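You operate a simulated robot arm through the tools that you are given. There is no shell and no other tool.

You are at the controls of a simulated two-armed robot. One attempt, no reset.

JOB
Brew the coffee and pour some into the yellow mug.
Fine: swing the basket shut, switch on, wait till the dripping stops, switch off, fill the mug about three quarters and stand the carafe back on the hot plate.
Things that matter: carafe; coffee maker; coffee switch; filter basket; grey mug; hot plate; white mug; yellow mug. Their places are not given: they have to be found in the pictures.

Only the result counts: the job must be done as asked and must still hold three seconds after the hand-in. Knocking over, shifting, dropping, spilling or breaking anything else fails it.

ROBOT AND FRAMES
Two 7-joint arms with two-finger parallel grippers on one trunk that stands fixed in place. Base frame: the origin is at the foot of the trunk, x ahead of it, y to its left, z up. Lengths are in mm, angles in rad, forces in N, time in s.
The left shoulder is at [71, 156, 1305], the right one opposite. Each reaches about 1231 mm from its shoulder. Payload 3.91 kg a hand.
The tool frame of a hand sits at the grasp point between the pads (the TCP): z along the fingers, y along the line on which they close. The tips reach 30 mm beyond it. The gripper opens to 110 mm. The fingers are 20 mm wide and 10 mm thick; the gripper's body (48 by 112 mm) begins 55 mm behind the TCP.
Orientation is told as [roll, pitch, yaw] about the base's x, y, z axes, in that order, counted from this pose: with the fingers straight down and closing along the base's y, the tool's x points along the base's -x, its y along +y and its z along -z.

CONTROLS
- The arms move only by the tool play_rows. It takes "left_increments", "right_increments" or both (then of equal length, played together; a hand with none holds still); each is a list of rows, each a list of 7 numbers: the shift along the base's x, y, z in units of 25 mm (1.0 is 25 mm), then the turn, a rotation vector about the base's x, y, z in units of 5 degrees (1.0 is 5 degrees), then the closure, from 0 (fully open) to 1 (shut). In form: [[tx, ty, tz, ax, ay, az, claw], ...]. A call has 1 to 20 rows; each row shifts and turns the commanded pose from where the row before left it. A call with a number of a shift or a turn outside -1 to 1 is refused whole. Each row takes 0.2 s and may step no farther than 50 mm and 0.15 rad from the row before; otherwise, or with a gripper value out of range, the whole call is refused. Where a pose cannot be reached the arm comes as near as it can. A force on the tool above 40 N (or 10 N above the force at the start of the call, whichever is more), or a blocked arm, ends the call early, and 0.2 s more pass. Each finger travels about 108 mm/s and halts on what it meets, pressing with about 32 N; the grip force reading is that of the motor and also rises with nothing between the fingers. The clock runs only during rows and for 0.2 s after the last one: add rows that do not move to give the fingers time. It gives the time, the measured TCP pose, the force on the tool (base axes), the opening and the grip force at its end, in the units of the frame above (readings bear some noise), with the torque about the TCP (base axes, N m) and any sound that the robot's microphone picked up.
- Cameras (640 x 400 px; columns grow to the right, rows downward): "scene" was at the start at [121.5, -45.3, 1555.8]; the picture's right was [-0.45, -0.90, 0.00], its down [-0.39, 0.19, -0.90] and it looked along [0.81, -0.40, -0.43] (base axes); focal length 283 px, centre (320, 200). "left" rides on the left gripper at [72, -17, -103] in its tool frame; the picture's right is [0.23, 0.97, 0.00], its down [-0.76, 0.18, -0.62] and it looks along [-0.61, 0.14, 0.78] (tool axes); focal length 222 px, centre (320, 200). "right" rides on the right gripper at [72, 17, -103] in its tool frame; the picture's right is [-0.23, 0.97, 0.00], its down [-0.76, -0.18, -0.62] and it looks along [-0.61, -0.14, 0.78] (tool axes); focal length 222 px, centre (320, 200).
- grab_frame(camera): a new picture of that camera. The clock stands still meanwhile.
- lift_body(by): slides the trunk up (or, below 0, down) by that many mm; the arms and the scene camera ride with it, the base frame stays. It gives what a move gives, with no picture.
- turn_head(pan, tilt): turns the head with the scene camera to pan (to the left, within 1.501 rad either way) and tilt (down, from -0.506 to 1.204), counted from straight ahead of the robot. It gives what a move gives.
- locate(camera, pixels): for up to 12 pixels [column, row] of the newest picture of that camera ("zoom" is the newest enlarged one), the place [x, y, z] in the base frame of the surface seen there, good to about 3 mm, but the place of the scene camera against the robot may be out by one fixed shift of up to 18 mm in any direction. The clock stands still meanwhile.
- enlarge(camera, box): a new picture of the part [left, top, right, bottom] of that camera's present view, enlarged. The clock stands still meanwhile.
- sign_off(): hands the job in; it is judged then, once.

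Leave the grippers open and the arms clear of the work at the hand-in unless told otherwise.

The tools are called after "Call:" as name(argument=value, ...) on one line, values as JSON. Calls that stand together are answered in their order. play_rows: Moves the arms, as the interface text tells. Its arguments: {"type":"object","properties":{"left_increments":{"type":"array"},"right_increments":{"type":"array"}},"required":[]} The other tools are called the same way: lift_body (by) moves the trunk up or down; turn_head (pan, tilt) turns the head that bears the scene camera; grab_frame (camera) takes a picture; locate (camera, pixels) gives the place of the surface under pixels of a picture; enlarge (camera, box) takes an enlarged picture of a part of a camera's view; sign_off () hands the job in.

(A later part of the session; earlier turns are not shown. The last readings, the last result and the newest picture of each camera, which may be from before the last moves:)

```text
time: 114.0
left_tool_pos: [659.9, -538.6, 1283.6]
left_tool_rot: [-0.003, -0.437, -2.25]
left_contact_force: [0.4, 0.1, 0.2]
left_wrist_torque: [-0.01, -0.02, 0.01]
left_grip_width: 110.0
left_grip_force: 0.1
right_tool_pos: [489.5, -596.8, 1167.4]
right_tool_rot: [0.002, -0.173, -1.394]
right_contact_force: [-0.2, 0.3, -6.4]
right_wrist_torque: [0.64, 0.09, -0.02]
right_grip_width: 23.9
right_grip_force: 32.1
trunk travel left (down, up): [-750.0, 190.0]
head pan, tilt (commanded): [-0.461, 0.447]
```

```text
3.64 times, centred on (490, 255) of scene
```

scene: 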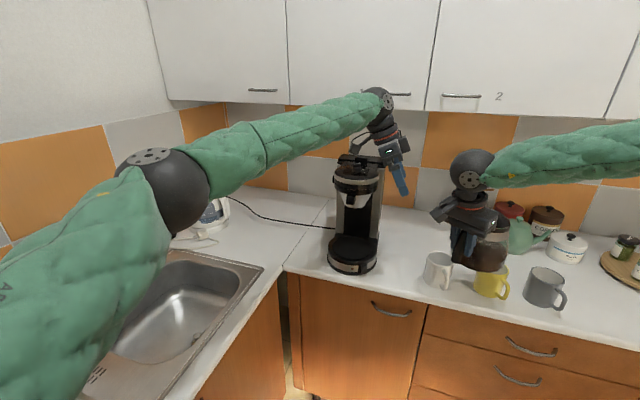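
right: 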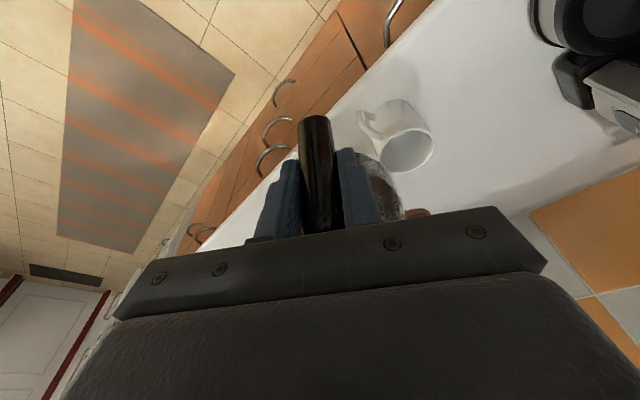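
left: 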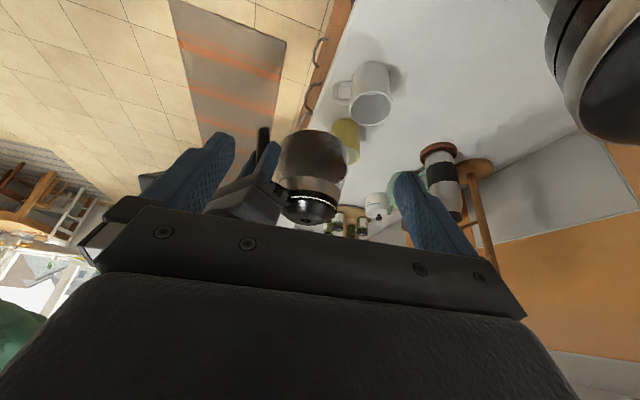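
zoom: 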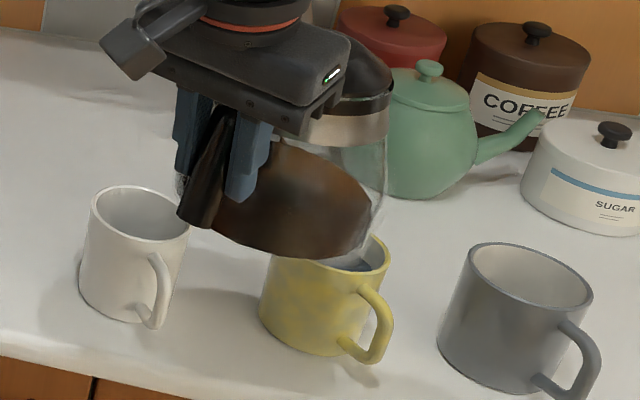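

No spill visible; carafe upright at 6.4 N. Before carrying it back I retreat the left arm along its earlier path so the forearms don't meet.

Call:
play_rows(left_increments=[[-0.5, 0.8, 0, 0, 0, 0, 0], [-0.55, 0.8, 0, 0, 0, 0, 0], [-0.55, 0.8, 0, 0.777, -0.629, 0, 0], [0, 0.9, 0.2, 0.777, -0.629, 0, 0], [0, 0.9, 0.3, 0.777, -0.629, 0, 0], [0, 0.9, 0.3, 0, 0, 1, 0], [0, 0.9, 0, 0, 0, 1, 0], [0, 0.9, 0, 0, 0, 1, 0], [0, 0.9, 0, 0, 0, 1, 0], [0, 0.9, 0, 0, 0, 1, 0], [0, 1, 0, 0, 0, 1, 0], [0, 1, 0, 0, 0, 1, 0], [0, 1, 0, 0, 0, 1, 0], [0, 1, 0, 0, 0, 1, 0], [0, 1, 0, 0, 0, 1, 0], [0, 1, 0, 0, 0, 1, 0], [0, 1, 0, 0, 0, 0, 0], [0, 1, 0, 0, 0, 0, 0], [0, 1, 0, 0, 0, 0, 0], [0, 0, 0, 0, 0, 0, 0]])

Call:
grab_frame(camera="scene")

Call:
enlarge(camera="scene", box=[460, 240, 530, 310])

```text
time: 118.2
left_tool_pos: [619.8, -94.9, 1303.4]
left_tool_rot: [-0.002, -0.173, -1.29]
left_contact_force: [0.4, 0.2, -0.2]
left_wrist_torque: [0.04, -0.01, -0.02]
left_grip_width: 110.5
left_grip_force: 0.1
right_tool_pos: [490.0, -595.9, 1166.3]
right_tool_rot: [0.003, -0.173, -1.394]
right_contact_force: [0.8, -0.6, -7.6]
right_wrist_torque: [0.66, 0.12, 0.03]
right_grip_width: 23.7
right_grip_force: 32.0
trunk travel left (down, up): [-750.0, 190.0]
head pan, tilt (commanded): [-0.461, 0.447]
```

```text
taken
```

scene: 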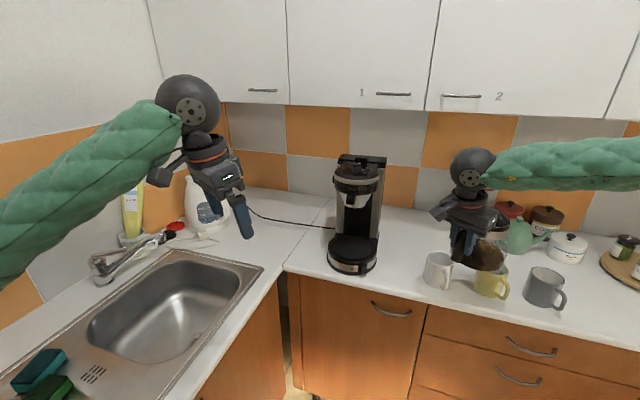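

```text
5.71 times, centred on (495, 275) of scene
```

zoom: 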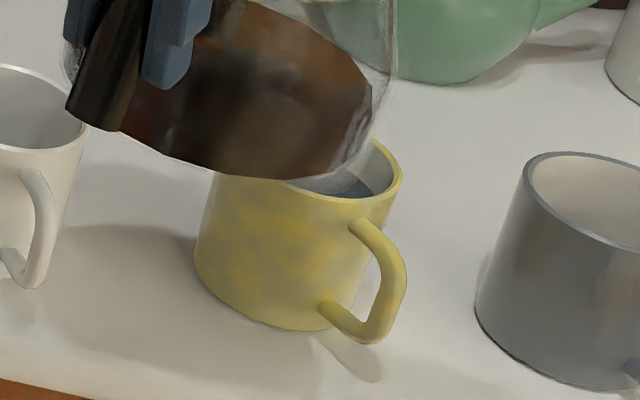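

The left arm is clear. Now the carafe goes back along its earlier path to (600,−413,1155), which also uncovers the mug.

Call:
play_rows(right_increments=[[0.1, 0.15, 0, 0, 0, 0, 1], [0.3, 0.45, 0, 0, 0, 0, 1], [0.45, 0.7, 0, 0, 0, 0, 1], [0.45, 0.75, 0, 0, 0, 0, 1], [0.45, 0.75, 0, 0, 0, 0, 1], [0.45, 0.75, -0.1, 0, 0, 0, 1], [0.45, 0.75, -0.1, 0, 0, 0, 1], [0.45, 0.75, -0.1, 0, 0, 0, 1], [0.45, 0.75, -0.1, 0, 0, 0, 1], [0.45, 0.75, -0.1, 0, 0, 0, 1], [0.35, 0.5, 0, 0, 0, 0, 1], [0.2, 0.25, 0, 0, 0, 0, 1], [0, 0, 0, 0, 0, 0, 1], [0, 0, 0, 0, 0, 0, 1]])

Call:
enlarge(camera="scene", box=[465, 245, 520, 300])

Call:
locate(camera="zoom", pixels=[[350, 150], [370, 160], [400, 165], [330, 140], [380, 150], [410, 175], [350, 130], [390, 175], [300, 110], [440, 185], [280, 95], [370, 140]])

Call:
grab_frame(camera="scene")

```text
time: 121.2
left_tool_pos: [619.4, -94.9, 1303.3]
left_tool_rot: [0.0, -0.175, -1.29]
left_contact_force: [-0.5, -1.0, 0.0]
left_wrist_torque: [-0.01, 0.0, -0.01]
left_grip_width: 110.2
left_grip_force: 0.1
right_tool_pos: [603.9, -413.3, 1156.2]
right_tool_rot: [0.002, -0.175, -1.395]
right_contact_force: [-0.3, -0.3, -5.9]
right_wrist_torque: [0.63, 0.09, -0.03]
right_grip_width: 23.9
right_grip_force: 32.4
trunk travel left (down, up): [-750.0, 190.0]
head pan, tilt (commanded): [-0.461, 0.447]
```

```text
7.27 times, centred on (492, 272) of scene
```

zoom: 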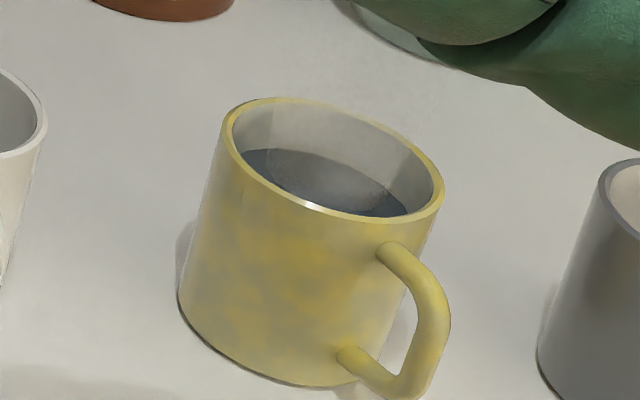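

```text
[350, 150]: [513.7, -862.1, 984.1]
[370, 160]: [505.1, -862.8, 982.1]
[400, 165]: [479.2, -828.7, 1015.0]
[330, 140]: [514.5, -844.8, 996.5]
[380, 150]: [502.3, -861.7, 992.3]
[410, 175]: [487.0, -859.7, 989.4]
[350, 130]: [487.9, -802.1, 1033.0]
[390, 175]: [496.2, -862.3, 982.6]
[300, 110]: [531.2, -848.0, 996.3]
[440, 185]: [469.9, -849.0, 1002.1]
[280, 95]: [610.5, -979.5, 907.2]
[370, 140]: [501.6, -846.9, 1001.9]
```

```text
taken
```

scene: 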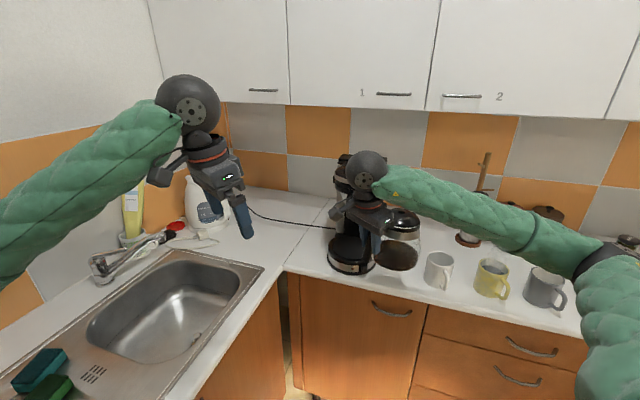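

Coffee is visible in the mug (with a faint steam haze affecting some points). I'll locate points on the dark surface itself: (290,165), (320,180), (360,200), (340,185).

Call:
locate(camera="zoom", pixels=[[280, 165], [300, 170], [320, 180], [340, 190], [360, 200], [380, 208], [310, 160], [350, 185], [330, 170], [375, 195], [265, 155], [395, 205]])

Call:
enlarge(camera="scene", box=[465, 245, 520, 300])

```text
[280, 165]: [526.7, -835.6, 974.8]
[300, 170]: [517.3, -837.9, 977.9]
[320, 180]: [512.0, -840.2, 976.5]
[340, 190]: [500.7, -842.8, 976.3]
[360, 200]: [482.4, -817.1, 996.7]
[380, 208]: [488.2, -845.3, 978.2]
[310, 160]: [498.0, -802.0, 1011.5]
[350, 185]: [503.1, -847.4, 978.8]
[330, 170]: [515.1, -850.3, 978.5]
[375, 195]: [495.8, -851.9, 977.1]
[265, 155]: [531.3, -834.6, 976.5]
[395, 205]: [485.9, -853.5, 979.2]
```

```text
7.27 times, centred on (492, 272) of scene
```

zoom: 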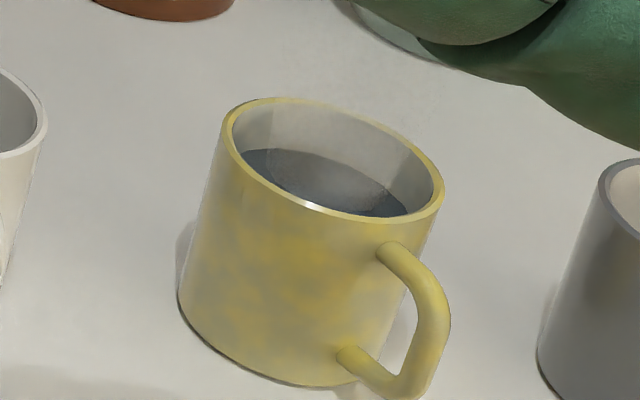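

The surface is at 969 in the hand frame, 24 mm below the rim: about 72%, fine for "about three quarters". The counter around the mug is clean. Next I check the carafe's attitude in the grip before putting it back.

Call:
enlarge(camera="scene", box=[340, 190, 440, 280])

Call:
enlarge(camera="scene", box=[375, 200, 430, 245])

Call:
locate(camera="zoom", pixels=[[313, 92], [290, 112], [325, 118], [428, 112], [440, 125], [415, 105], [482, 200], [475, 225], [400, 240], [460, 150], [470, 300], [300, 320]])

```text
4.44 times, centred on (390, 235) of scene
```

zoom: 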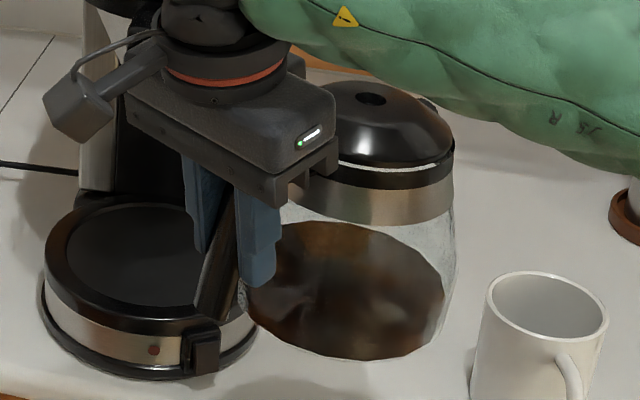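

```text
8.89 times, centred on (402, 222) of scene
```

zoom: 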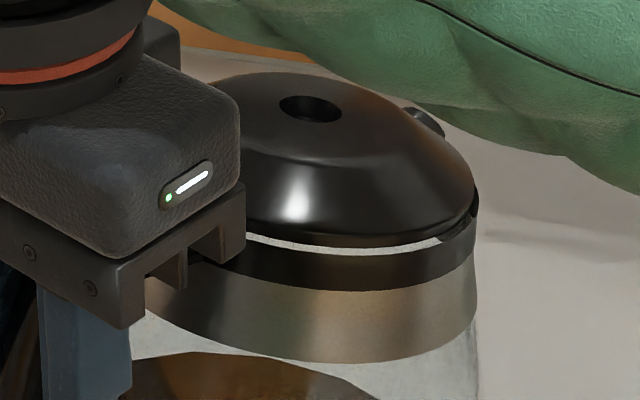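

```text
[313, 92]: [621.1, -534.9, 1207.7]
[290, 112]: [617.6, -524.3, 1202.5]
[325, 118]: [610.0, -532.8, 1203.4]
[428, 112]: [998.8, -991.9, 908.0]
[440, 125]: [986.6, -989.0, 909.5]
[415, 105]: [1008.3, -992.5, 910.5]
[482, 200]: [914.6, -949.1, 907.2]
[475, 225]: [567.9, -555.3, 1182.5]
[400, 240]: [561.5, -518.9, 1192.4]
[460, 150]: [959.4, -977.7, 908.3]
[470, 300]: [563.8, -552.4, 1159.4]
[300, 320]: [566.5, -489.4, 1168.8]
```

I compare the collar band's height on both sides in the wider zoom to see whether the carafe has tipped in the grip.

Call:
enlarge(camera="scene", box=[340, 190, 440, 280])

Call:
locate(camera="zoom", pixels=[[300, 195], [340, 210], [380, 215], [420, 210], [445, 200], [350, 195], [400, 200], [280, 300], [300, 340], [350, 355], [400, 352], [430, 335]])

```text
4.44 times, centred on (390, 235) of scene
```

zoom: 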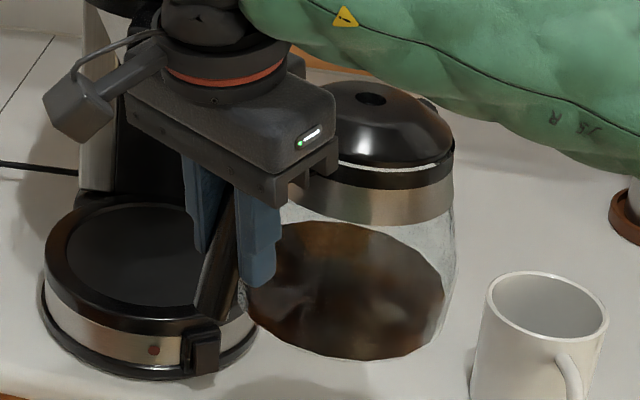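

```text
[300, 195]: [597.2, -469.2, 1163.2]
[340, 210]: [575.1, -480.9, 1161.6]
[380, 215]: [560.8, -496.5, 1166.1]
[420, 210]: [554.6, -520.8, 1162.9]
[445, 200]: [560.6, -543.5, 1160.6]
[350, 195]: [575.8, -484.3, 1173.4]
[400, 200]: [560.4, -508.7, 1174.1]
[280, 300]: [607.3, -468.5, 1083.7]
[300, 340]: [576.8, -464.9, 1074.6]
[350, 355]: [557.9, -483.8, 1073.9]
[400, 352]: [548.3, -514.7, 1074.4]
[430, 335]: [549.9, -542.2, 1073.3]
```

The carafe is level within a degree or so. I lower it to TCP z≈1070 here, then slide it back toward the machine, pausing at x≈760.

Call:
play_rows(right_increments=[[0, 0, -0.4, 0, 0, 0, 1], [0, 0, -0.8, 0, 0, 0, 1], [0, 0, -0.9, 0, 0, 0, 1], [0, 0, -0.9, 0, 0, 0, 1], [0.2, 0, -0.4, 0, 0, 0, 1], [0.5, 0, 0, 0, 0, 0, 1], [0.8, 0, 0, 0, 0, 0, 1], [0.8, 0, 0, 0, 0, 0, 1], [0.8, -0.02, 0, 0, 0, 0, 1], [0.8, -0.02, 0, 0, 0, 0, 1], [0.8, -0.02, 0, 0, 0, 0, 1], [0.7, -0.02, 0, 0, 0, 0, 1], [0.5, 0, 0, 0, 0, 0, 1], [0.3, 0, 0, 0, 0, 0, 1], [0, 0, 0, 0, 0, 0, 1]])

Call:
grab_frame(camera="scene")

Call:
enlarge(camera="scene", box=[290, 170, 400, 280])

Call:
grab_frame(camera="left")

```text
time: 124.4
left_tool_pos: [620.2, -95.3, 1302.7]
left_tool_rot: [-0.001, -0.175, -1.291]
left_contact_force: [0.7, 0.1, 0.0]
left_wrist_torque: [0.0, -0.03, -0.03]
left_grip_width: 110.2
left_grip_force: 0.1
right_tool_pos: [758.1, -416.9, 1069.2]
right_tool_rot: [0.004, -0.175, -1.395]
right_contact_force: [0.1, -0.5, -5.9]
right_wrist_torque: [0.63, 0.12, -0.04]
right_grip_width: 23.7
right_grip_force: 32.2
trunk travel left (down, up): [-750.0, 190.0]
head pan, tilt (commanded): [-0.461, 0.447]
```

```text
taken
```

scene: 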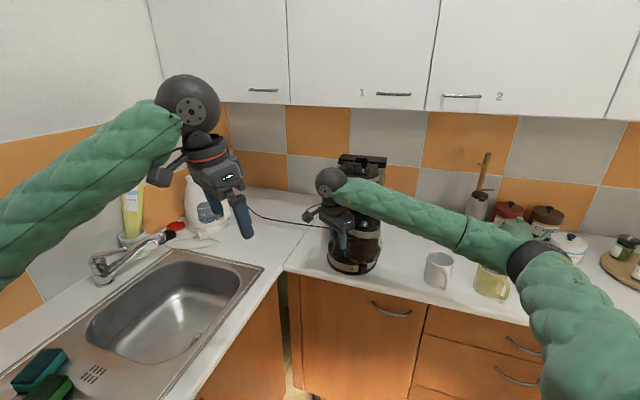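

```text
3.64 times, centred on (345, 225) of scene
```

zoom: 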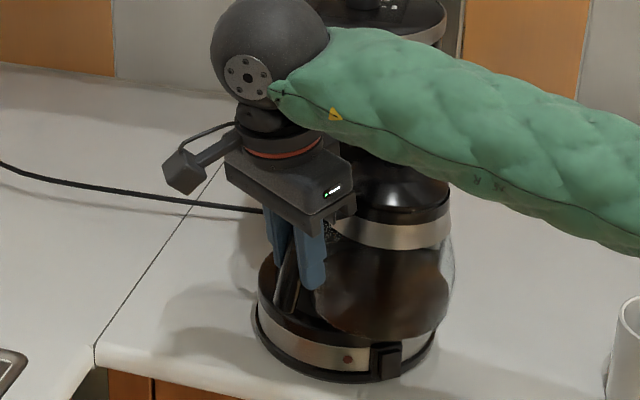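

```text
taken
```

left: 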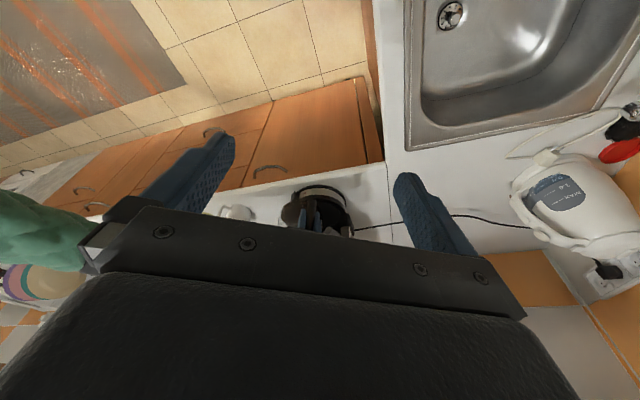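

The right forearm hangs lower than before and passes near the mugs' line of sight. I check its real position by locating points along it.

Call:
locate(camera="scene", pixels=[[380, 205], [410, 215], [440, 222], [470, 238], [500, 250], [525, 265], [540, 290], [580, 320], [495, 280], [440, 265], [400, 225], [560, 280]])

Call:
enlarge(camera="scene", box=[380, 180, 580, 320])

```text
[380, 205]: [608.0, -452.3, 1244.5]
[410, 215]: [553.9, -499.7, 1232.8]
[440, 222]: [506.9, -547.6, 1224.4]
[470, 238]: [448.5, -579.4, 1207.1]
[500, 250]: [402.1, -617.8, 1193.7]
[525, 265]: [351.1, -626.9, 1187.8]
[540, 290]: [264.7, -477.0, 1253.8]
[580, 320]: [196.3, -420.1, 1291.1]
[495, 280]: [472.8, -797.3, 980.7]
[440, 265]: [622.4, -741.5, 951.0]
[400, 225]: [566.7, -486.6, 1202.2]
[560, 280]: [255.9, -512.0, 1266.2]
```

```text
2.86 times, centred on (480, 250) of scene
```

zoom: 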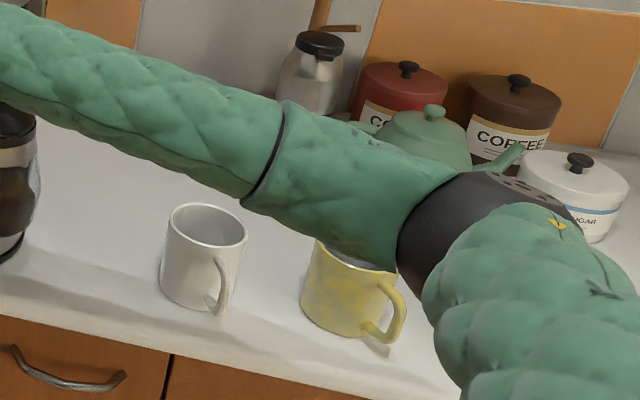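

The forearm is 190+ mm above the counter and over 100 mm above the mug rims, and it stays clear of the head. I continue the last 60 mm into the machine, slowly.

Call:
play_rows(right_increments=[[0.4, 0.02, 0, 0, 0, 0, 1], [0.6, 0.02, 0, 0, 0, 0, 1], [0.6, 0.02, 0, 0, 0, 0, 1], [0.4, 0.02, 0, 0, 0, 0, 1], [0.3, 0.01, 0, 0, 0, 0, 1], [0.1, 0, 0, 0, 0, 0, 1], [0, 0, 0, 0, 0, 0, 1]])

Call:
enlarge(camera="scene", box=[290, 170, 400, 280])

Call:
enlarge(camera="left", box=[260, 160, 400, 240])

```text
time: 126.0
left_tool_pos: [619.6, -95.8, 1302.5]
left_tool_rot: [-0.001, -0.174, -1.289]
left_contact_force: [-0.6, 0.3, -1.1]
left_wrist_torque: [0.01, 0.0, 0.04]
left_grip_width: 110.0
left_grip_force: 0.0
right_tool_pos: [817.8, -412.8, 1068.7]
right_tool_rot: [0.002, -0.173, -1.395]
right_contact_force: [0.6, -0.3, -6.0]
right_wrist_torque: [0.62, 0.13, 0.03]
right_grip_width: 23.9
right_grip_force: 31.8
trunk travel left (down, up): [-750.0, 190.0]
head pan, tilt (commanded): [-0.461, 0.447]
```

```text
3.64 times, centred on (345, 225) of scene
```

zoom: 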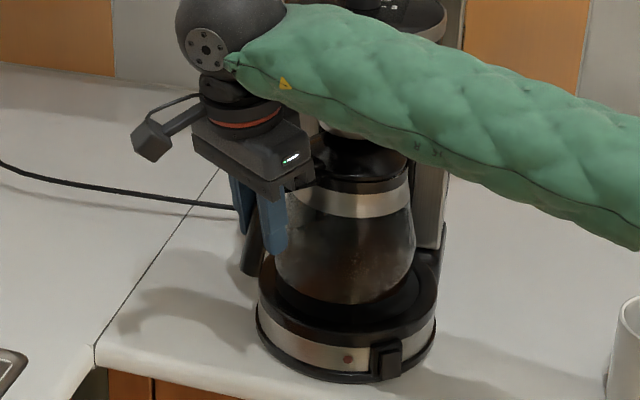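

```text
4.57 times, centred on (330, 200) of left
```

zoom: 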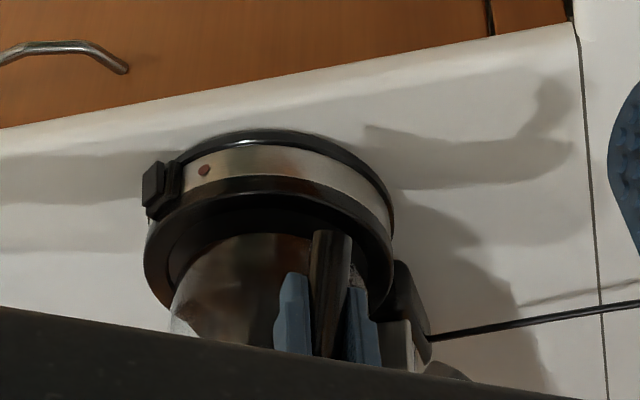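

The carafe hovers over the hot plate. I correct y by −2 mm and lower 14 mm, then creep to touch-down, watching the force.

Call:
play_rows(right_increments=[[0, -0.07, -0.1, 0, 0, 0, 1], [0, 0, -0.15, 0, 0, 0, 1], [0, 0, -0.15, 0, 0, 0, 1], [0, 0, -0.15, 0, 0, 0, 1], [0, 0, 0, 0, 0, 0, 1]])

Call:
play_rows(right_increments=[[0, 0, -0.08, 0, 0, 0, 1], [0, 0, -0.08, 0, 0, 0, 1], [0, 0, 0, 0, 0, 0, 1]])

Call:
enlarge(camera="scene", box=[290, 170, 400, 280])

```text
time: 127.2
left_tool_pos: [616.8, -91.3, 1305.0]
left_tool_rot: [-0.001, -0.178, -1.29]
left_contact_force: [-0.3, -0.7, -0.2]
left_wrist_torque: [0.02, -0.02, -0.01]
left_grip_width: 110.1
left_grip_force: 0.1
right_tool_pos: [815.7, -412.4, 1061.3]
right_tool_rot: [0.007, -0.178, -1.396]
right_contact_force: [-0.8, 0.7, -6.7]
right_wrist_torque: [0.64, 0.12, 0.0]
right_grip_width: 24.1
right_grip_force: 32.5
trunk travel left (down, up): [-750.0, 190.0]
head pan, tilt (commanded): [-0.461, 0.447]
```

```text
time: 128.0
left_tool_pos: [614.5, -91.0, 1306.1]
left_tool_rot: [0.002, -0.179, -1.29]
left_contact_force: [-0.3, -0.4, 0.4]
left_wrist_torque: [0.02, 0.0, -0.04]
left_grip_width: 110.0
left_grip_force: 0.1
right_tool_pos: [814.3, -410.9, 1058.3]
right_tool_rot: [0.006, -0.18, -1.397]
right_contact_force: [-0.7, -0.2, -6.4]
right_wrist_torque: [0.63, 0.13, -0.01]
right_grip_width: 23.7
right_grip_force: 32.0
trunk travel left (down, up): [-750.0, 190.0]
head pan, tilt (commanded): [-0.461, 0.447]
```

```text
3.64 times, centred on (345, 225) of scene
```

zoom: 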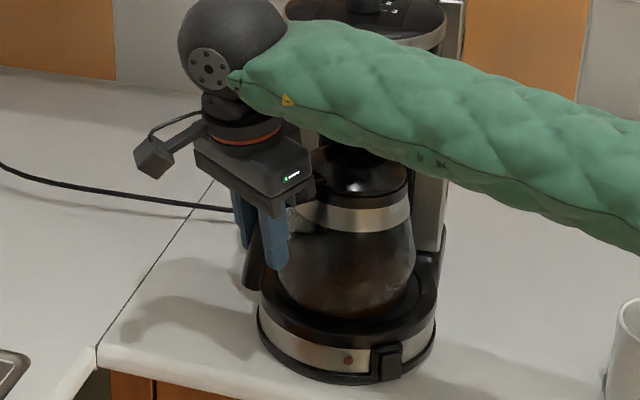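

Something is off: the commanded descent was 18 mm but the hand moved only about 10 mm and drifted, and the left hand's pose shifted too, while the tool force is unchanged. The right forearm is probably leaning on the machine. I stop and look.

Call:
enlarge(camera="scene", box=[320, 140, 440, 220])

Call:
grab_frame(camera="left")

Call:
grab_frame(camera="scene")

Call:
grab_frame(camera="right")

```text
5.00 times, centred on (380, 180) of scene
```

zoom: 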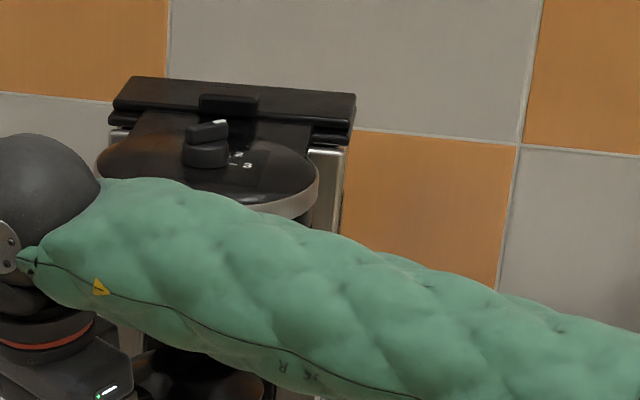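

```text
taken
```

left: 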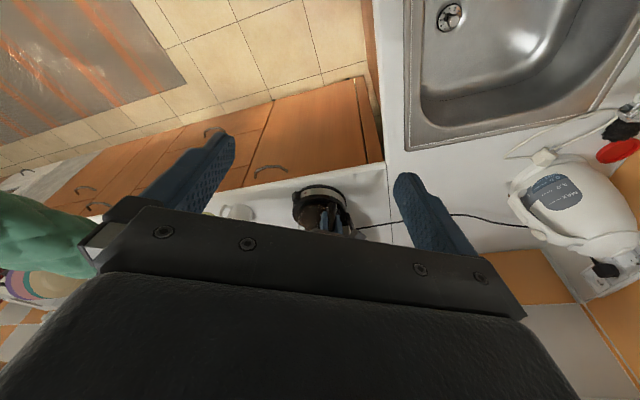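

```text
taken
```

scene: 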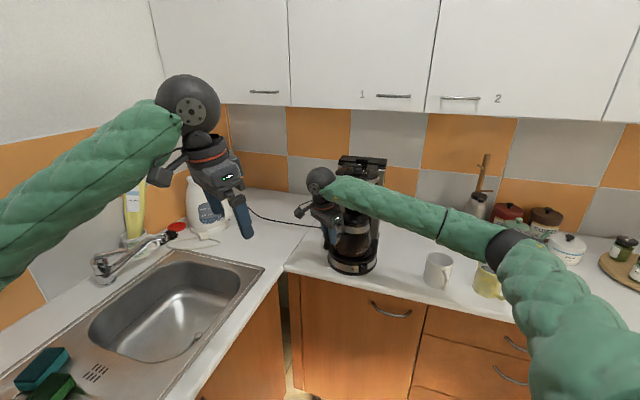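

```text
taken
```

right: 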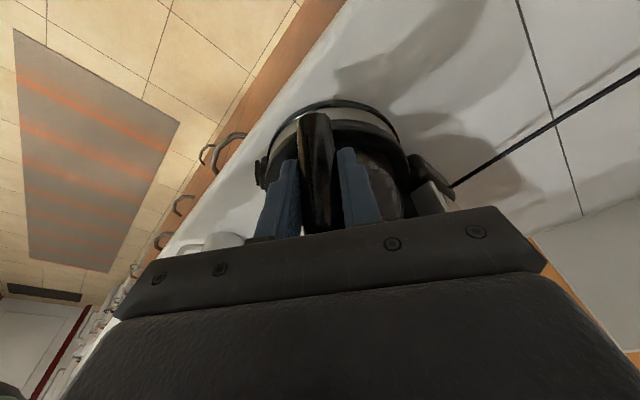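

I locate points along the upper and lower edges of the forearm near the machine's head to find where they touch.

Call:
locate(camera="scene", pixels=[[322, 178], [335, 182], [345, 178], [350, 195], [365, 185], [370, 205], [385, 192], [390, 215], [410, 200], [410, 225], [355, 208], [378, 181]])

Call:
enlarge(camera="left", box=[270, 170, 380, 240])

```text
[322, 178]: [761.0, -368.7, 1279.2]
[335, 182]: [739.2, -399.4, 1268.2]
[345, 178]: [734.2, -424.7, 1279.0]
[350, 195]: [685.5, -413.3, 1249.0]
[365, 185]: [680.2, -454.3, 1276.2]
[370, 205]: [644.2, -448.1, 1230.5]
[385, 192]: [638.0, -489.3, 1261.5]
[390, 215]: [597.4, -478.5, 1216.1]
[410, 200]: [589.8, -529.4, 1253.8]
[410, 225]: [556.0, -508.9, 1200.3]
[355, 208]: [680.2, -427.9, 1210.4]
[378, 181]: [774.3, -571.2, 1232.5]
```

```text
5.71 times, centred on (325, 205) of left
```

zoom: 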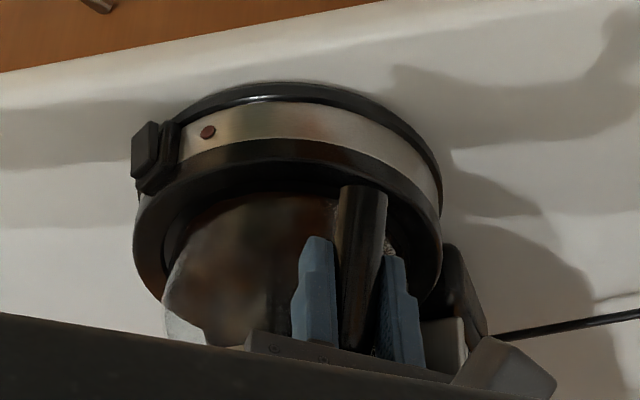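

The forearm axis passes only about 49 mm from the basket's tab, so the (≈47 mm thick) forearm is leaning on the tab while the elbow hangs low. I undo this: raise the carafe 19 mm, then back out along −x to x≈610.

Call:
play_rows(right_increments=[[0, 0, 0.25, 0, 0, 0, 1], [0, 0, 0.25, 0, 0, 0, 1], [0, 0, 0.25, 0, 0, 0, 1], [0, 0, 0, 0, 0, 0, 1]])

Call:
play_rows(right_increments=[[-0.3, 0, 0, 0, 0, 0, 1], [-0.5, 0, 0, 0, 0, 0, 1], [-0.7, 0, 0, 0, 0, 0, 1], [-0.8, 0, 0, 0, 0, 0, 1], [-0.8, 0, 0, 0, 0, 0, 1], [-0.8, 0, 0, 0, 0, 0, 1], [-0.8, 0, 0, 0, 0, 0, 1], [-0.8, 0, 0, 0, 0, 0, 1], [-0.8, 0, 0, 0, 0, 0, 1], [-0.8, 0, 0, 0, 0, 0, 1], [-0.7, 0, 0, 0, 0, 0, 1], [-0.4, 0, 0, 0, 0, 0, 1], [-0.1, 0, 0, 0, 0, 0, 1], [0, 0, 0, 0, 0, 0, 1]])

Call:
grab_frame(camera="scene")

Call:
enlarge(camera="scene", box=[290, 140, 400, 280])

```text
time: 129.0
left_tool_pos: [620.0, -95.0, 1302.2]
left_tool_rot: [-0.002, -0.176, -1.291]
left_contact_force: [-0.1, -0.5, 0.1]
left_wrist_torque: [-0.04, -0.03, -0.02]
left_grip_width: 109.9
left_grip_force: 0.1
right_tool_pos: [817.9, -415.6, 1069.5]
right_tool_rot: [-0.001, -0.176, -1.395]
right_contact_force: [0.4, -0.1, -5.8]
right_wrist_torque: [0.62, 0.12, -0.02]
right_grip_width: 23.9
right_grip_force: 32.2
trunk travel left (down, up): [-750.0, 190.0]
head pan, tilt (commanded): [-0.461, 0.447]
```

```text
time: 132.0
left_tool_pos: [620.4, -93.6, 1303.0]
left_tool_rot: [-0.003, -0.174, -1.29]
left_contact_force: [0.0, 0.0, -0.2]
left_wrist_torque: [0.0, 0.02, 0.01]
left_grip_width: 110.0
left_grip_force: 0.2
right_tool_pos: [610.8, -414.9, 1070.4]
right_tool_rot: [0.002, -0.174, -1.393]
right_contact_force: [1.0, 0.8, -7.3]
right_wrist_torque: [0.59, 0.1, 0.01]
right_grip_width: 23.8
right_grip_force: 32.3
trunk travel left (down, up): [-750.0, 190.0]
head pan, tilt (commanded): [-0.461, 0.447]
```

```text
taken
```

scene: 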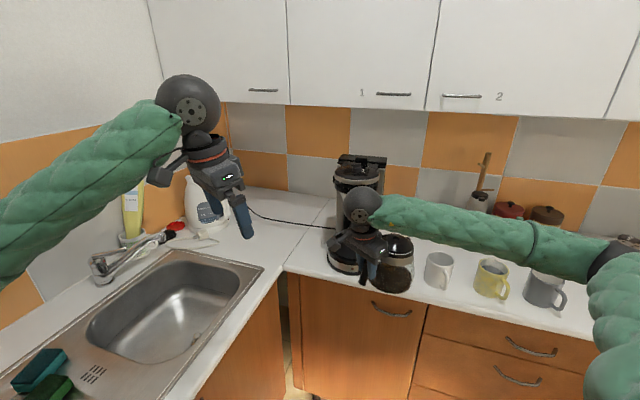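

```text
2.86 times, centred on (345, 210) of scene
```

zoom: 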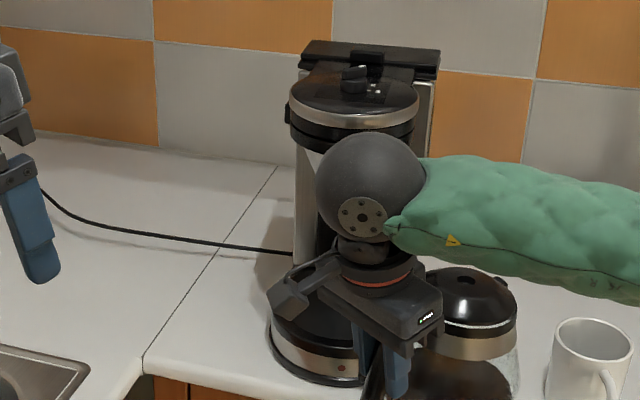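

Everything recovered once backed out. Now I raise the trunk so the right shoulder and elbow sit higher, then lower the hand relative to it. First a 60 mm lift to see how it behaves.

Call:
lift_body(by=60)

Call:
grab_frame(camera="scene")

```text
time: 133.0
left_tool_pos: [620.3, -94.4, 1361.0]
left_tool_rot: [-0.004, -0.175, -1.29]
left_contact_force: [-0.9, 0.7, 0.0]
left_wrist_torque: [-0.02, -0.03, 0.02]
left_grip_width: 109.7
left_grip_force: 0.2
right_tool_pos: [609.1, -415.7, 1131.2]
right_tool_rot: [0.001, -0.176, -1.395]
right_contact_force: [1.0, -0.2, -6.4]
right_wrist_torque: [0.61, 0.1, 0.03]
right_grip_width: 23.7
right_grip_force: 32.2
trunk travel left (down, up): [-810.0, 130.0]
head pan, tilt (commanded): [-0.461, 0.447]
```

```text
taken
```

scene: 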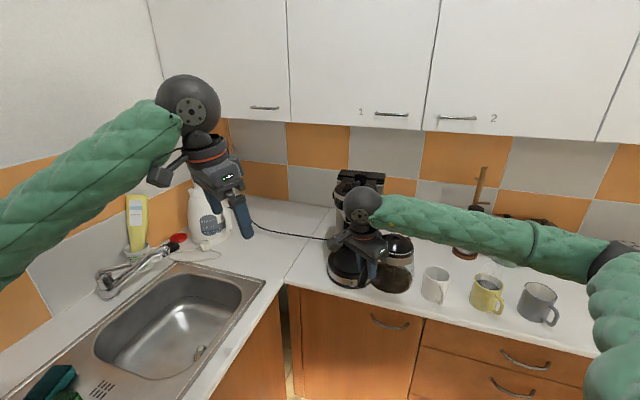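

The lift was smooth. I raise the remaining 130 mm.

Call:
lift_body(by=130)

Call:
grab_frame(camera="scene")

```text
time: 134.6
left_tool_pos: [620.5, -94.3, 1492.9]
left_tool_rot: [-0.003, -0.174, -1.289]
left_contact_force: [0.5, -0.7, -0.4]
left_wrist_torque: [0.0, 0.01, 0.02]
left_grip_width: 109.8
left_grip_force: 0.0
right_tool_pos: [610.4, -414.9, 1260.7]
right_tool_rot: [0.003, -0.174, -1.396]
right_contact_force: [-0.8, -0.2, -6.5]
right_wrist_torque: [0.63, 0.15, -0.03]
right_grip_width: 24.0
right_grip_force: 32.3
trunk travel left (down, up): [-940.0, 0.0]
head pan, tilt (commanded): [-0.461, 0.447]
```

```text
taken
```

scene: 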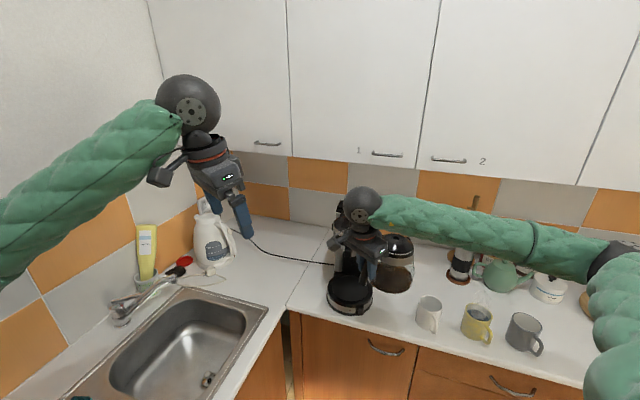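

Trunk fully up. Now I lower the right hand 190 mm back to z≈1070 and see where the elbow goes.

Call:
play_rows(right_increments=[[0, 0, -0.4, 0, 0, 0, 1], [0, 0, -0.8, 0, 0, 0, 1], [0, 0, -0.9, 0, 0, 0, 1], [0, 0, -0.9, 0, 0, 0, 1], [0, 0, -0.9, 0, 0, 0, 1], [0, 0, -0.9, 0, 0, 0, 1], [0, 0, -0.9, 0, 0, 0, 1], [0, 0, -0.9, 0, 0, 0, 1], [0, 0, -0.7, 0, 0, 0, 1], [0, 0, -0.3, 0, 0, 0, 1], [0, 0, 0, 0, 0, 0, 1]])

Call:
grab_frame(camera="scene")

Call:
locate(camera="scene", pixels=[[365, 290], [400, 280], [430, 285], [460, 285], [500, 280], [540, 280], [580, 280], [610, 290], [340, 290], [350, 270], [475, 330], [430, 315]])

```text
time: 137.0
left_tool_pos: [620.0, -95.7, 1493.6]
left_tool_rot: [-0.002, -0.175, -1.29]
left_contact_force: [-0.7, -0.4, -0.6]
left_wrist_torque: [-0.02, 0.02, -0.02]
left_grip_width: 109.9
left_grip_force: 0.0
right_tool_pos: [610.0, -416.4, 1071.0]
right_tool_rot: [0.001, -0.174, -1.396]
right_contact_force: [0.3, -0.2, -6.3]
right_wrist_torque: [0.66, 0.13, 0.01]
right_grip_width: 23.8
right_grip_force: 31.7
trunk travel left (down, up): [-940.0, 0.0]
head pan, tilt (commanded): [-0.461, 0.447]
```

```text
taken
```

scene: 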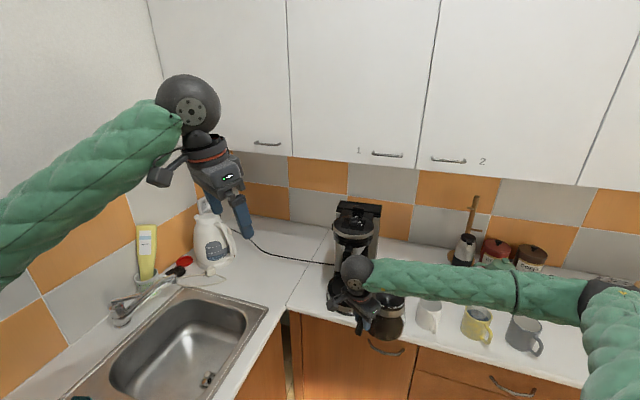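

```text
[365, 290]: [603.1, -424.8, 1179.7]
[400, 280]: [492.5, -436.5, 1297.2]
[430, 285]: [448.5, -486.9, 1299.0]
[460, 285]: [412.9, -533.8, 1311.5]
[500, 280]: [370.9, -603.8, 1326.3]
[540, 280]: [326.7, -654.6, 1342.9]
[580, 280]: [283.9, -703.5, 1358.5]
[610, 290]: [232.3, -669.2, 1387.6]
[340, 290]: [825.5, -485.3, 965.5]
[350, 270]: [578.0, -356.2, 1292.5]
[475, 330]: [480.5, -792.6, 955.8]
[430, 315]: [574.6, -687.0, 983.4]
```

Now the forearm rises from the wrist toward an elbow at z≈1360, which should clear the tab. I move back in along +x to about 760 and check.

Call:
play_rows(right_increments=[[0.3, 0, 0, 0, 0, 0, 1], [0.6, 0, 0, 0, 0, 0, 1], [0.8, 0, 0, 0, 0, 0, 1], [0.8, 0, 0, 0, 0, 0, 1], [0.8, 0, 0, 0, 0, 0, 1], [0.8, 0, 0, 0, 0, 0, 1], [0.8, 0, 0, 0, 0, 0, 1], [0.6, 0, 0, 0, 0, 0, 1], [0.4, 0.03, 0, 0, 0, 0, 1], [0.1, 0.03, 0, 0, 0, 0, 1], [0, 0, 0, 0, 0, 0, 1]])

Call:
grab_frame(camera="scene")

Call:
enlarge(camera="scene", box=[290, 190, 420, 330])

```text
time: 139.4
left_tool_pos: [619.2, -96.0, 1493.4]
left_tool_rot: [-0.002, -0.175, -1.288]
left_contact_force: [1.2, -0.1, -0.6]
left_wrist_torque: [0.01, 0.02, 0.03]
left_grip_width: 110.2
left_grip_force: 0.1
right_tool_pos: [760.2, -414.6, 1070.3]
right_tool_rot: [0.004, -0.174, -1.394]
right_contact_force: [-1.1, 0.7, -5.9]
right_wrist_torque: [0.64, 0.11, 0.01]
right_grip_width: 23.8
right_grip_force: 31.9
trunk travel left (down, up): [-940.0, 0.0]
head pan, tilt (commanded): [-0.461, 0.447]
```

```text
taken
```

scene: 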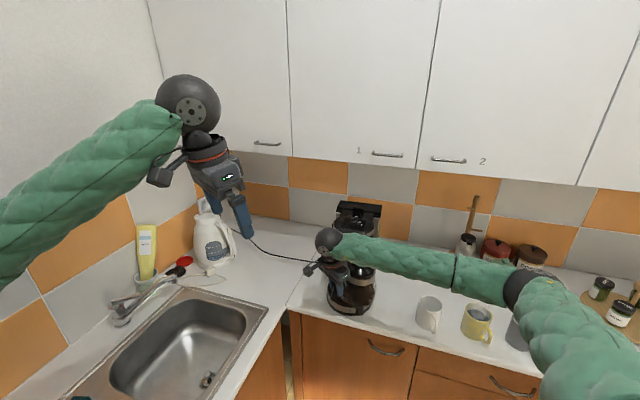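

```text
2.86 times, centred on (355, 260) of scene
```

zoom: 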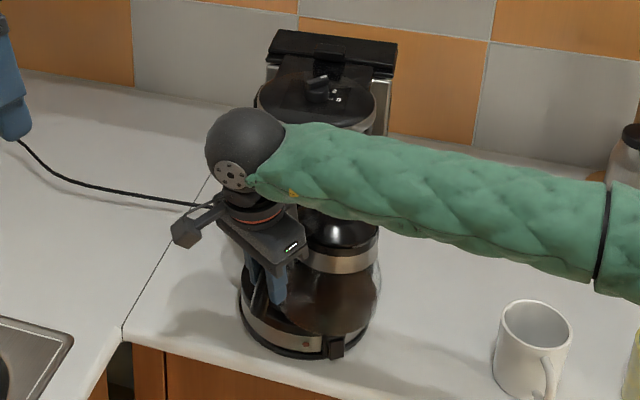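

I check the forearm's height and distance here before the last 58 mm.

Call:
locate(camera="scene", pixels=[[326, 240], [345, 248], [360, 252], [380, 258], [400, 262], [430, 268], [460, 270], [500, 280], [345, 258], [360, 264], [380, 268], [515, 285]])

```text
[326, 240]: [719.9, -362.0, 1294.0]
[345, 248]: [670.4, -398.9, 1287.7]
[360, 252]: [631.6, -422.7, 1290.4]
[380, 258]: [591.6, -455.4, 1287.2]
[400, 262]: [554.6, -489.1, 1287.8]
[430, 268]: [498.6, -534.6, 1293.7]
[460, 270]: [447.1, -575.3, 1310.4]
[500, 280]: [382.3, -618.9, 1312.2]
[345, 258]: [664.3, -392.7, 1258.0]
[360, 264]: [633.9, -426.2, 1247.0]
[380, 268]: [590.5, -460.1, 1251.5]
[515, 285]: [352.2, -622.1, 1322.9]
```

Predicted clearance to the tab is about 10 mm this time. I go in the last ~57 mm at z≈1070, watching the left hand's reading as a tell-tale for any push on the robot.

Call:
play_rows(right_increments=[[0.3, 0.01, 0, 0, 0, 0, 1], [0.5, 0, 0, 0, 0, 0, 1], [0.6, 0, 0, 0, 0, 0, 1], [0.5, 0, 0, 0, 0, 0, 1], [0.3, 0, 0, 0, 0, 0, 1], [0.08, 0, 0, 0, 0, 0, 1], [0, 0, 0, 0, 0, 0, 1]])

Call:
play_rows(right_increments=[[0, 0, -0.12, 0, 0, 0, 1], [0, 0, -0.12, 0, 0, 0, 1], [0, 0, 0, 0, 0, 0, 1]])

Call:
enlarge(camera="scene", box=[290, 190, 420, 330])

```text
time: 141.0
left_tool_pos: [621.4, -94.8, 1493.0]
left_tool_rot: [-0.001, -0.175, -1.29]
left_contact_force: [-0.1, 0.9, 0.6]
left_wrist_torque: [-0.01, -0.03, 0.0]
left_grip_width: 110.1
left_grip_force: 0.0
right_tool_pos: [818.1, -413.9, 1068.9]
right_tool_rot: [0.002, -0.174, -1.395]
right_contact_force: [-0.9, 0.5, -6.2]
right_wrist_torque: [0.58, 0.1, -0.01]
right_grip_width: 24.0
right_grip_force: 31.4
trunk travel left (down, up): [-940.0, 0.0]
head pan, tilt (commanded): [-0.461, 0.447]
```

```text
time: 141.8
left_tool_pos: [620.7, -94.5, 1492.8]
left_tool_rot: [-0.002, -0.174, -1.291]
left_contact_force: [-0.7, -1.1, -0.8]
left_wrist_torque: [-0.01, -0.02, 0.01]
left_grip_width: 110.1
left_grip_force: 0.1
right_tool_pos: [817.3, -414.6, 1063.8]
right_tool_rot: [0.001, -0.175, -1.396]
right_contact_force: [-0.8, 0.0, -6.3]
right_wrist_torque: [0.59, 0.1, 0.0]
right_grip_width: 23.9
right_grip_force: 32.0
trunk travel left (down, up): [-940.0, 0.0]
head pan, tilt (commanded): [-0.461, 0.447]
```

```text
2.86 times, centred on (355, 260) of scene
```

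zoom: 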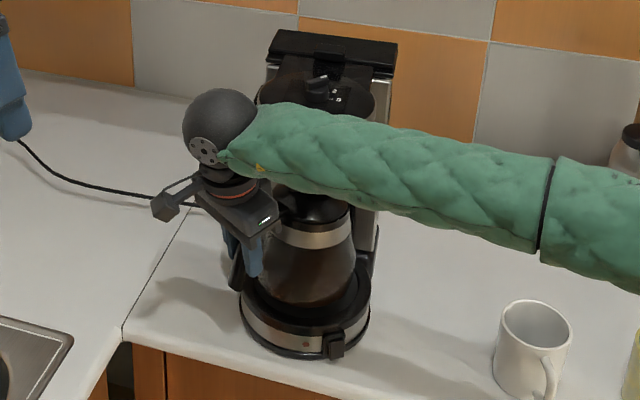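

No drift this time: the left reading is steady and the descent tracks. I lower further in 3 mm steps.

Call:
play_rows(right_increments=[[0, 0, -0.12, 0, 0, 0, 1], [0, 0, -0.12, 0, 0, 0, 1], [0, 0, 0, 0, 0, 0, 1]])

Call:
play_rows(right_increments=[[0, 0, -0.08, 0, 0, 0, 1], [0, 0, -0.08, 0, 0, 0, 1], [0, 0, 0, 0, 0, 0, 1]])

Call:
enlarge(camera="scene", box=[320, 250, 390, 330])

```text
time: 142.6
left_tool_pos: [619.8, -94.8, 1492.2]
left_tool_rot: [0.0, -0.174, -1.29]
left_contact_force: [-0.3, 0.1, -0.1]
left_wrist_torque: [0.03, -0.01, -0.03]
left_grip_width: 110.2
left_grip_force: 0.0
right_tool_pos: [817.1, -413.3, 1059.2]
right_tool_rot: [0.001, -0.175, -1.395]
right_contact_force: [0.1, -0.3, -1.5]
right_wrist_torque: [-0.03, 0.04, 0.04]
right_grip_width: 23.6
right_grip_force: 31.9
trunk travel left (down, up): [-940.0, 0.0]
head pan, tilt (commanded): [-0.461, 0.447]
```

```text
time: 143.4
left_tool_pos: [620.4, -94.3, 1493.1]
left_tool_rot: [-0.001, -0.175, -1.288]
left_contact_force: [0.0, 0.5, 0.3]
left_wrist_torque: [-0.02, 0.02, 0.0]
left_grip_width: 109.9
left_grip_force: 0.1
right_tool_pos: [817.7, -412.3, 1056.1]
right_tool_rot: [0.004, -0.175, -1.395]
right_contact_force: [0.0, 5.4, 7.3]
right_wrist_torque: [-0.94, -0.06, 0.11]
right_grip_width: 24.0
right_grip_force: 32.2
trunk travel left (down, up): [-940.0, 0.0]
head pan, tilt (commanded): [-0.461, 0.447]
```

```text
5.00 times, centred on (355, 290) of scene
```

zoom: 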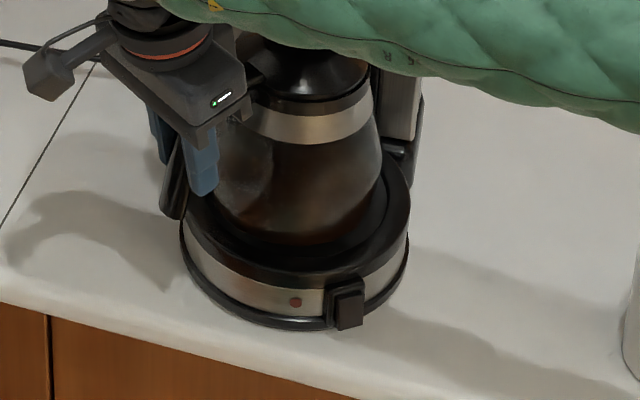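

The weight is now carried by the plate: the force went from −6.3 to +7.3 N at z≈1058, so the carafe touched down (it had slid about 5 mm in the grip). I ease up 2 mm to relieve the push and verify the collar height against the original standing height.

Call:
play_rows(right_increments=[[0, 0, 0.08, 0, 0, 0, 1], [0, 0, 0, 0, 0, 0, 1]])

Call:
enlarge(camera="scene", box=[325, 245, 385, 315])

Call:
locate(camera="zoom", pixels=[[310, 120], [300, 150], [340, 130], [360, 110], [280, 165], [300, 175], [400, 160], [330, 275], [290, 265], [370, 260], [240, 260], [330, 300]])

```text
time: 144.0
left_tool_pos: [620.5, -95.2, 1492.8]
left_tool_rot: [-0.002, -0.175, -1.29]
left_contact_force: [-0.2, -0.2, -0.6]
left_wrist_torque: [0.0, 0.01, -0.03]
left_grip_width: 109.9
left_grip_force: 0.1
right_tool_pos: [816.6, -413.0, 1056.7]
right_tool_rot: [0.001, -0.173, -1.396]
right_contact_force: [0.5, 2.0, -4.5]
right_wrist_torque: [0.4, 0.06, 0.01]
right_grip_width: 24.1
right_grip_force: 31.9
trunk travel left (down, up): [-940.0, 0.0]
head pan, tilt (commanded): [-0.461, 0.447]
```

```text
5.71 times, centred on (355, 280) of scene
```

zoom: 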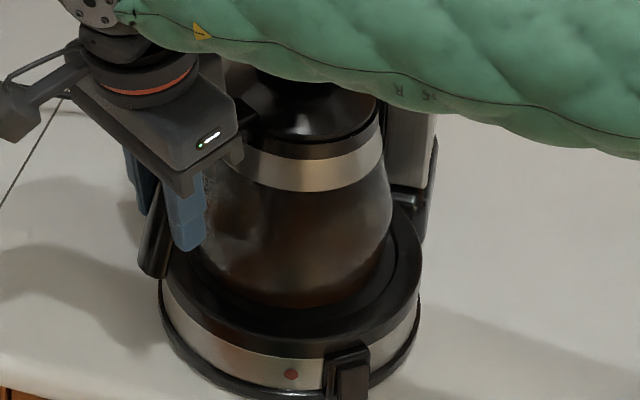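

```text
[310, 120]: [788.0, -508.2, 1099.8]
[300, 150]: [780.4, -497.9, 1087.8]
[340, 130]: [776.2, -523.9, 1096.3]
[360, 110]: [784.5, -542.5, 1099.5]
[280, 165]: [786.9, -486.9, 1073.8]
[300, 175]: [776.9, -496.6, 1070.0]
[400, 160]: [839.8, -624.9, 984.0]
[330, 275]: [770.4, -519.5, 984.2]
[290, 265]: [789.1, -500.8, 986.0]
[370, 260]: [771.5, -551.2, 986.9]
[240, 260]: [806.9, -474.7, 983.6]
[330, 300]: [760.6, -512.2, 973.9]
```

The carafe seems to rest, but the collar reads a few mm higher than before, so I want a side view before letting go. I bring the left hand down to its earlier viewing pose (695,−161,1084), pitched 45°.

Call:
play_rows(left_increments=[[0, 0, -1, 0, 0, 0, 0], [0, 0, -1, 0, 0, 0, 0], [0, 0, -1, 0, 0, 0, 0], [0, 0, -1, 0, 0, 0, 0], [0, 0, -1, 0, 0, 0, 0], [0.2, -0.1, -1, -0.957, -0.29, 0, 0], [0.2, -0.2, -1, -0.957, -0.29, 0, 0], [0.3, -0.2, -1, -0.957, -0.29, 0, 0], [0.3, -0.2, -1, -0.957, -0.29, 0, 0], [0.3, -0.3, -1, -0.957, -0.29, 0, 0], [0.3, -0.3, -1, -0.957, -0.29, 0, 0], [0.3, -0.3, -1, -0.957, -0.29, 0, 0], [0.3, -0.3, -1, 0, 0, 0, 0], [0.3, -0.3, -1, 0, 0, 0, 0], [0.3, -0.3, -1, 0, 0, 0, 0], [0.2, -0.1, -1, 0, 0, 0, 0], [0, 0, -0.4, 0, 0, 0, 0], [0, 0, 0, 0, 0, 0, 0]])

Call:
grab_frame(camera="left")

Call:
enlarge(camera="left", box=[260, 100, 380, 230])

```text
time: 147.8
left_tool_pos: [696.1, -159.8, 1082.4]
left_tool_rot: [0.008, -0.785, -1.293]
left_contact_force: [0.1, 0.2, 0.1]
left_wrist_torque: [0.0, 0.02, -0.01]
left_grip_width: 109.7
left_grip_force: 0.0
right_tool_pos: [816.7, -411.8, 1057.2]
right_tool_rot: [0.001, -0.175, -1.395]
right_contact_force: [-0.1, 0.6, -7.0]
right_wrist_torque: [0.64, 0.09, 0.0]
right_grip_width: 23.9
right_grip_force: 32.3
trunk travel left (down, up): [-940.0, 0.0]
head pan, tilt (commanded): [-0.461, 0.447]
```

```text
taken
```

left: 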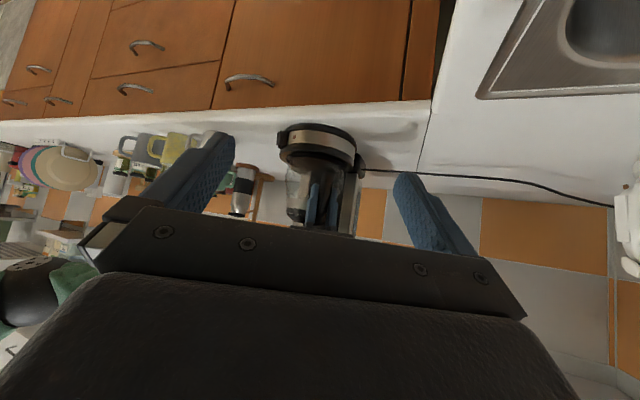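

```text
3.08 times, centred on (320, 165) of left
```

zoom: 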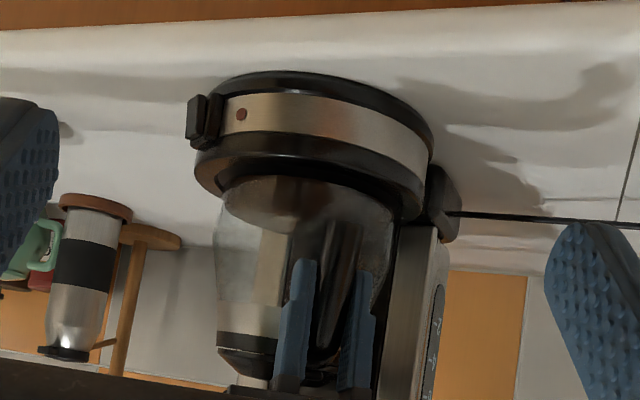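

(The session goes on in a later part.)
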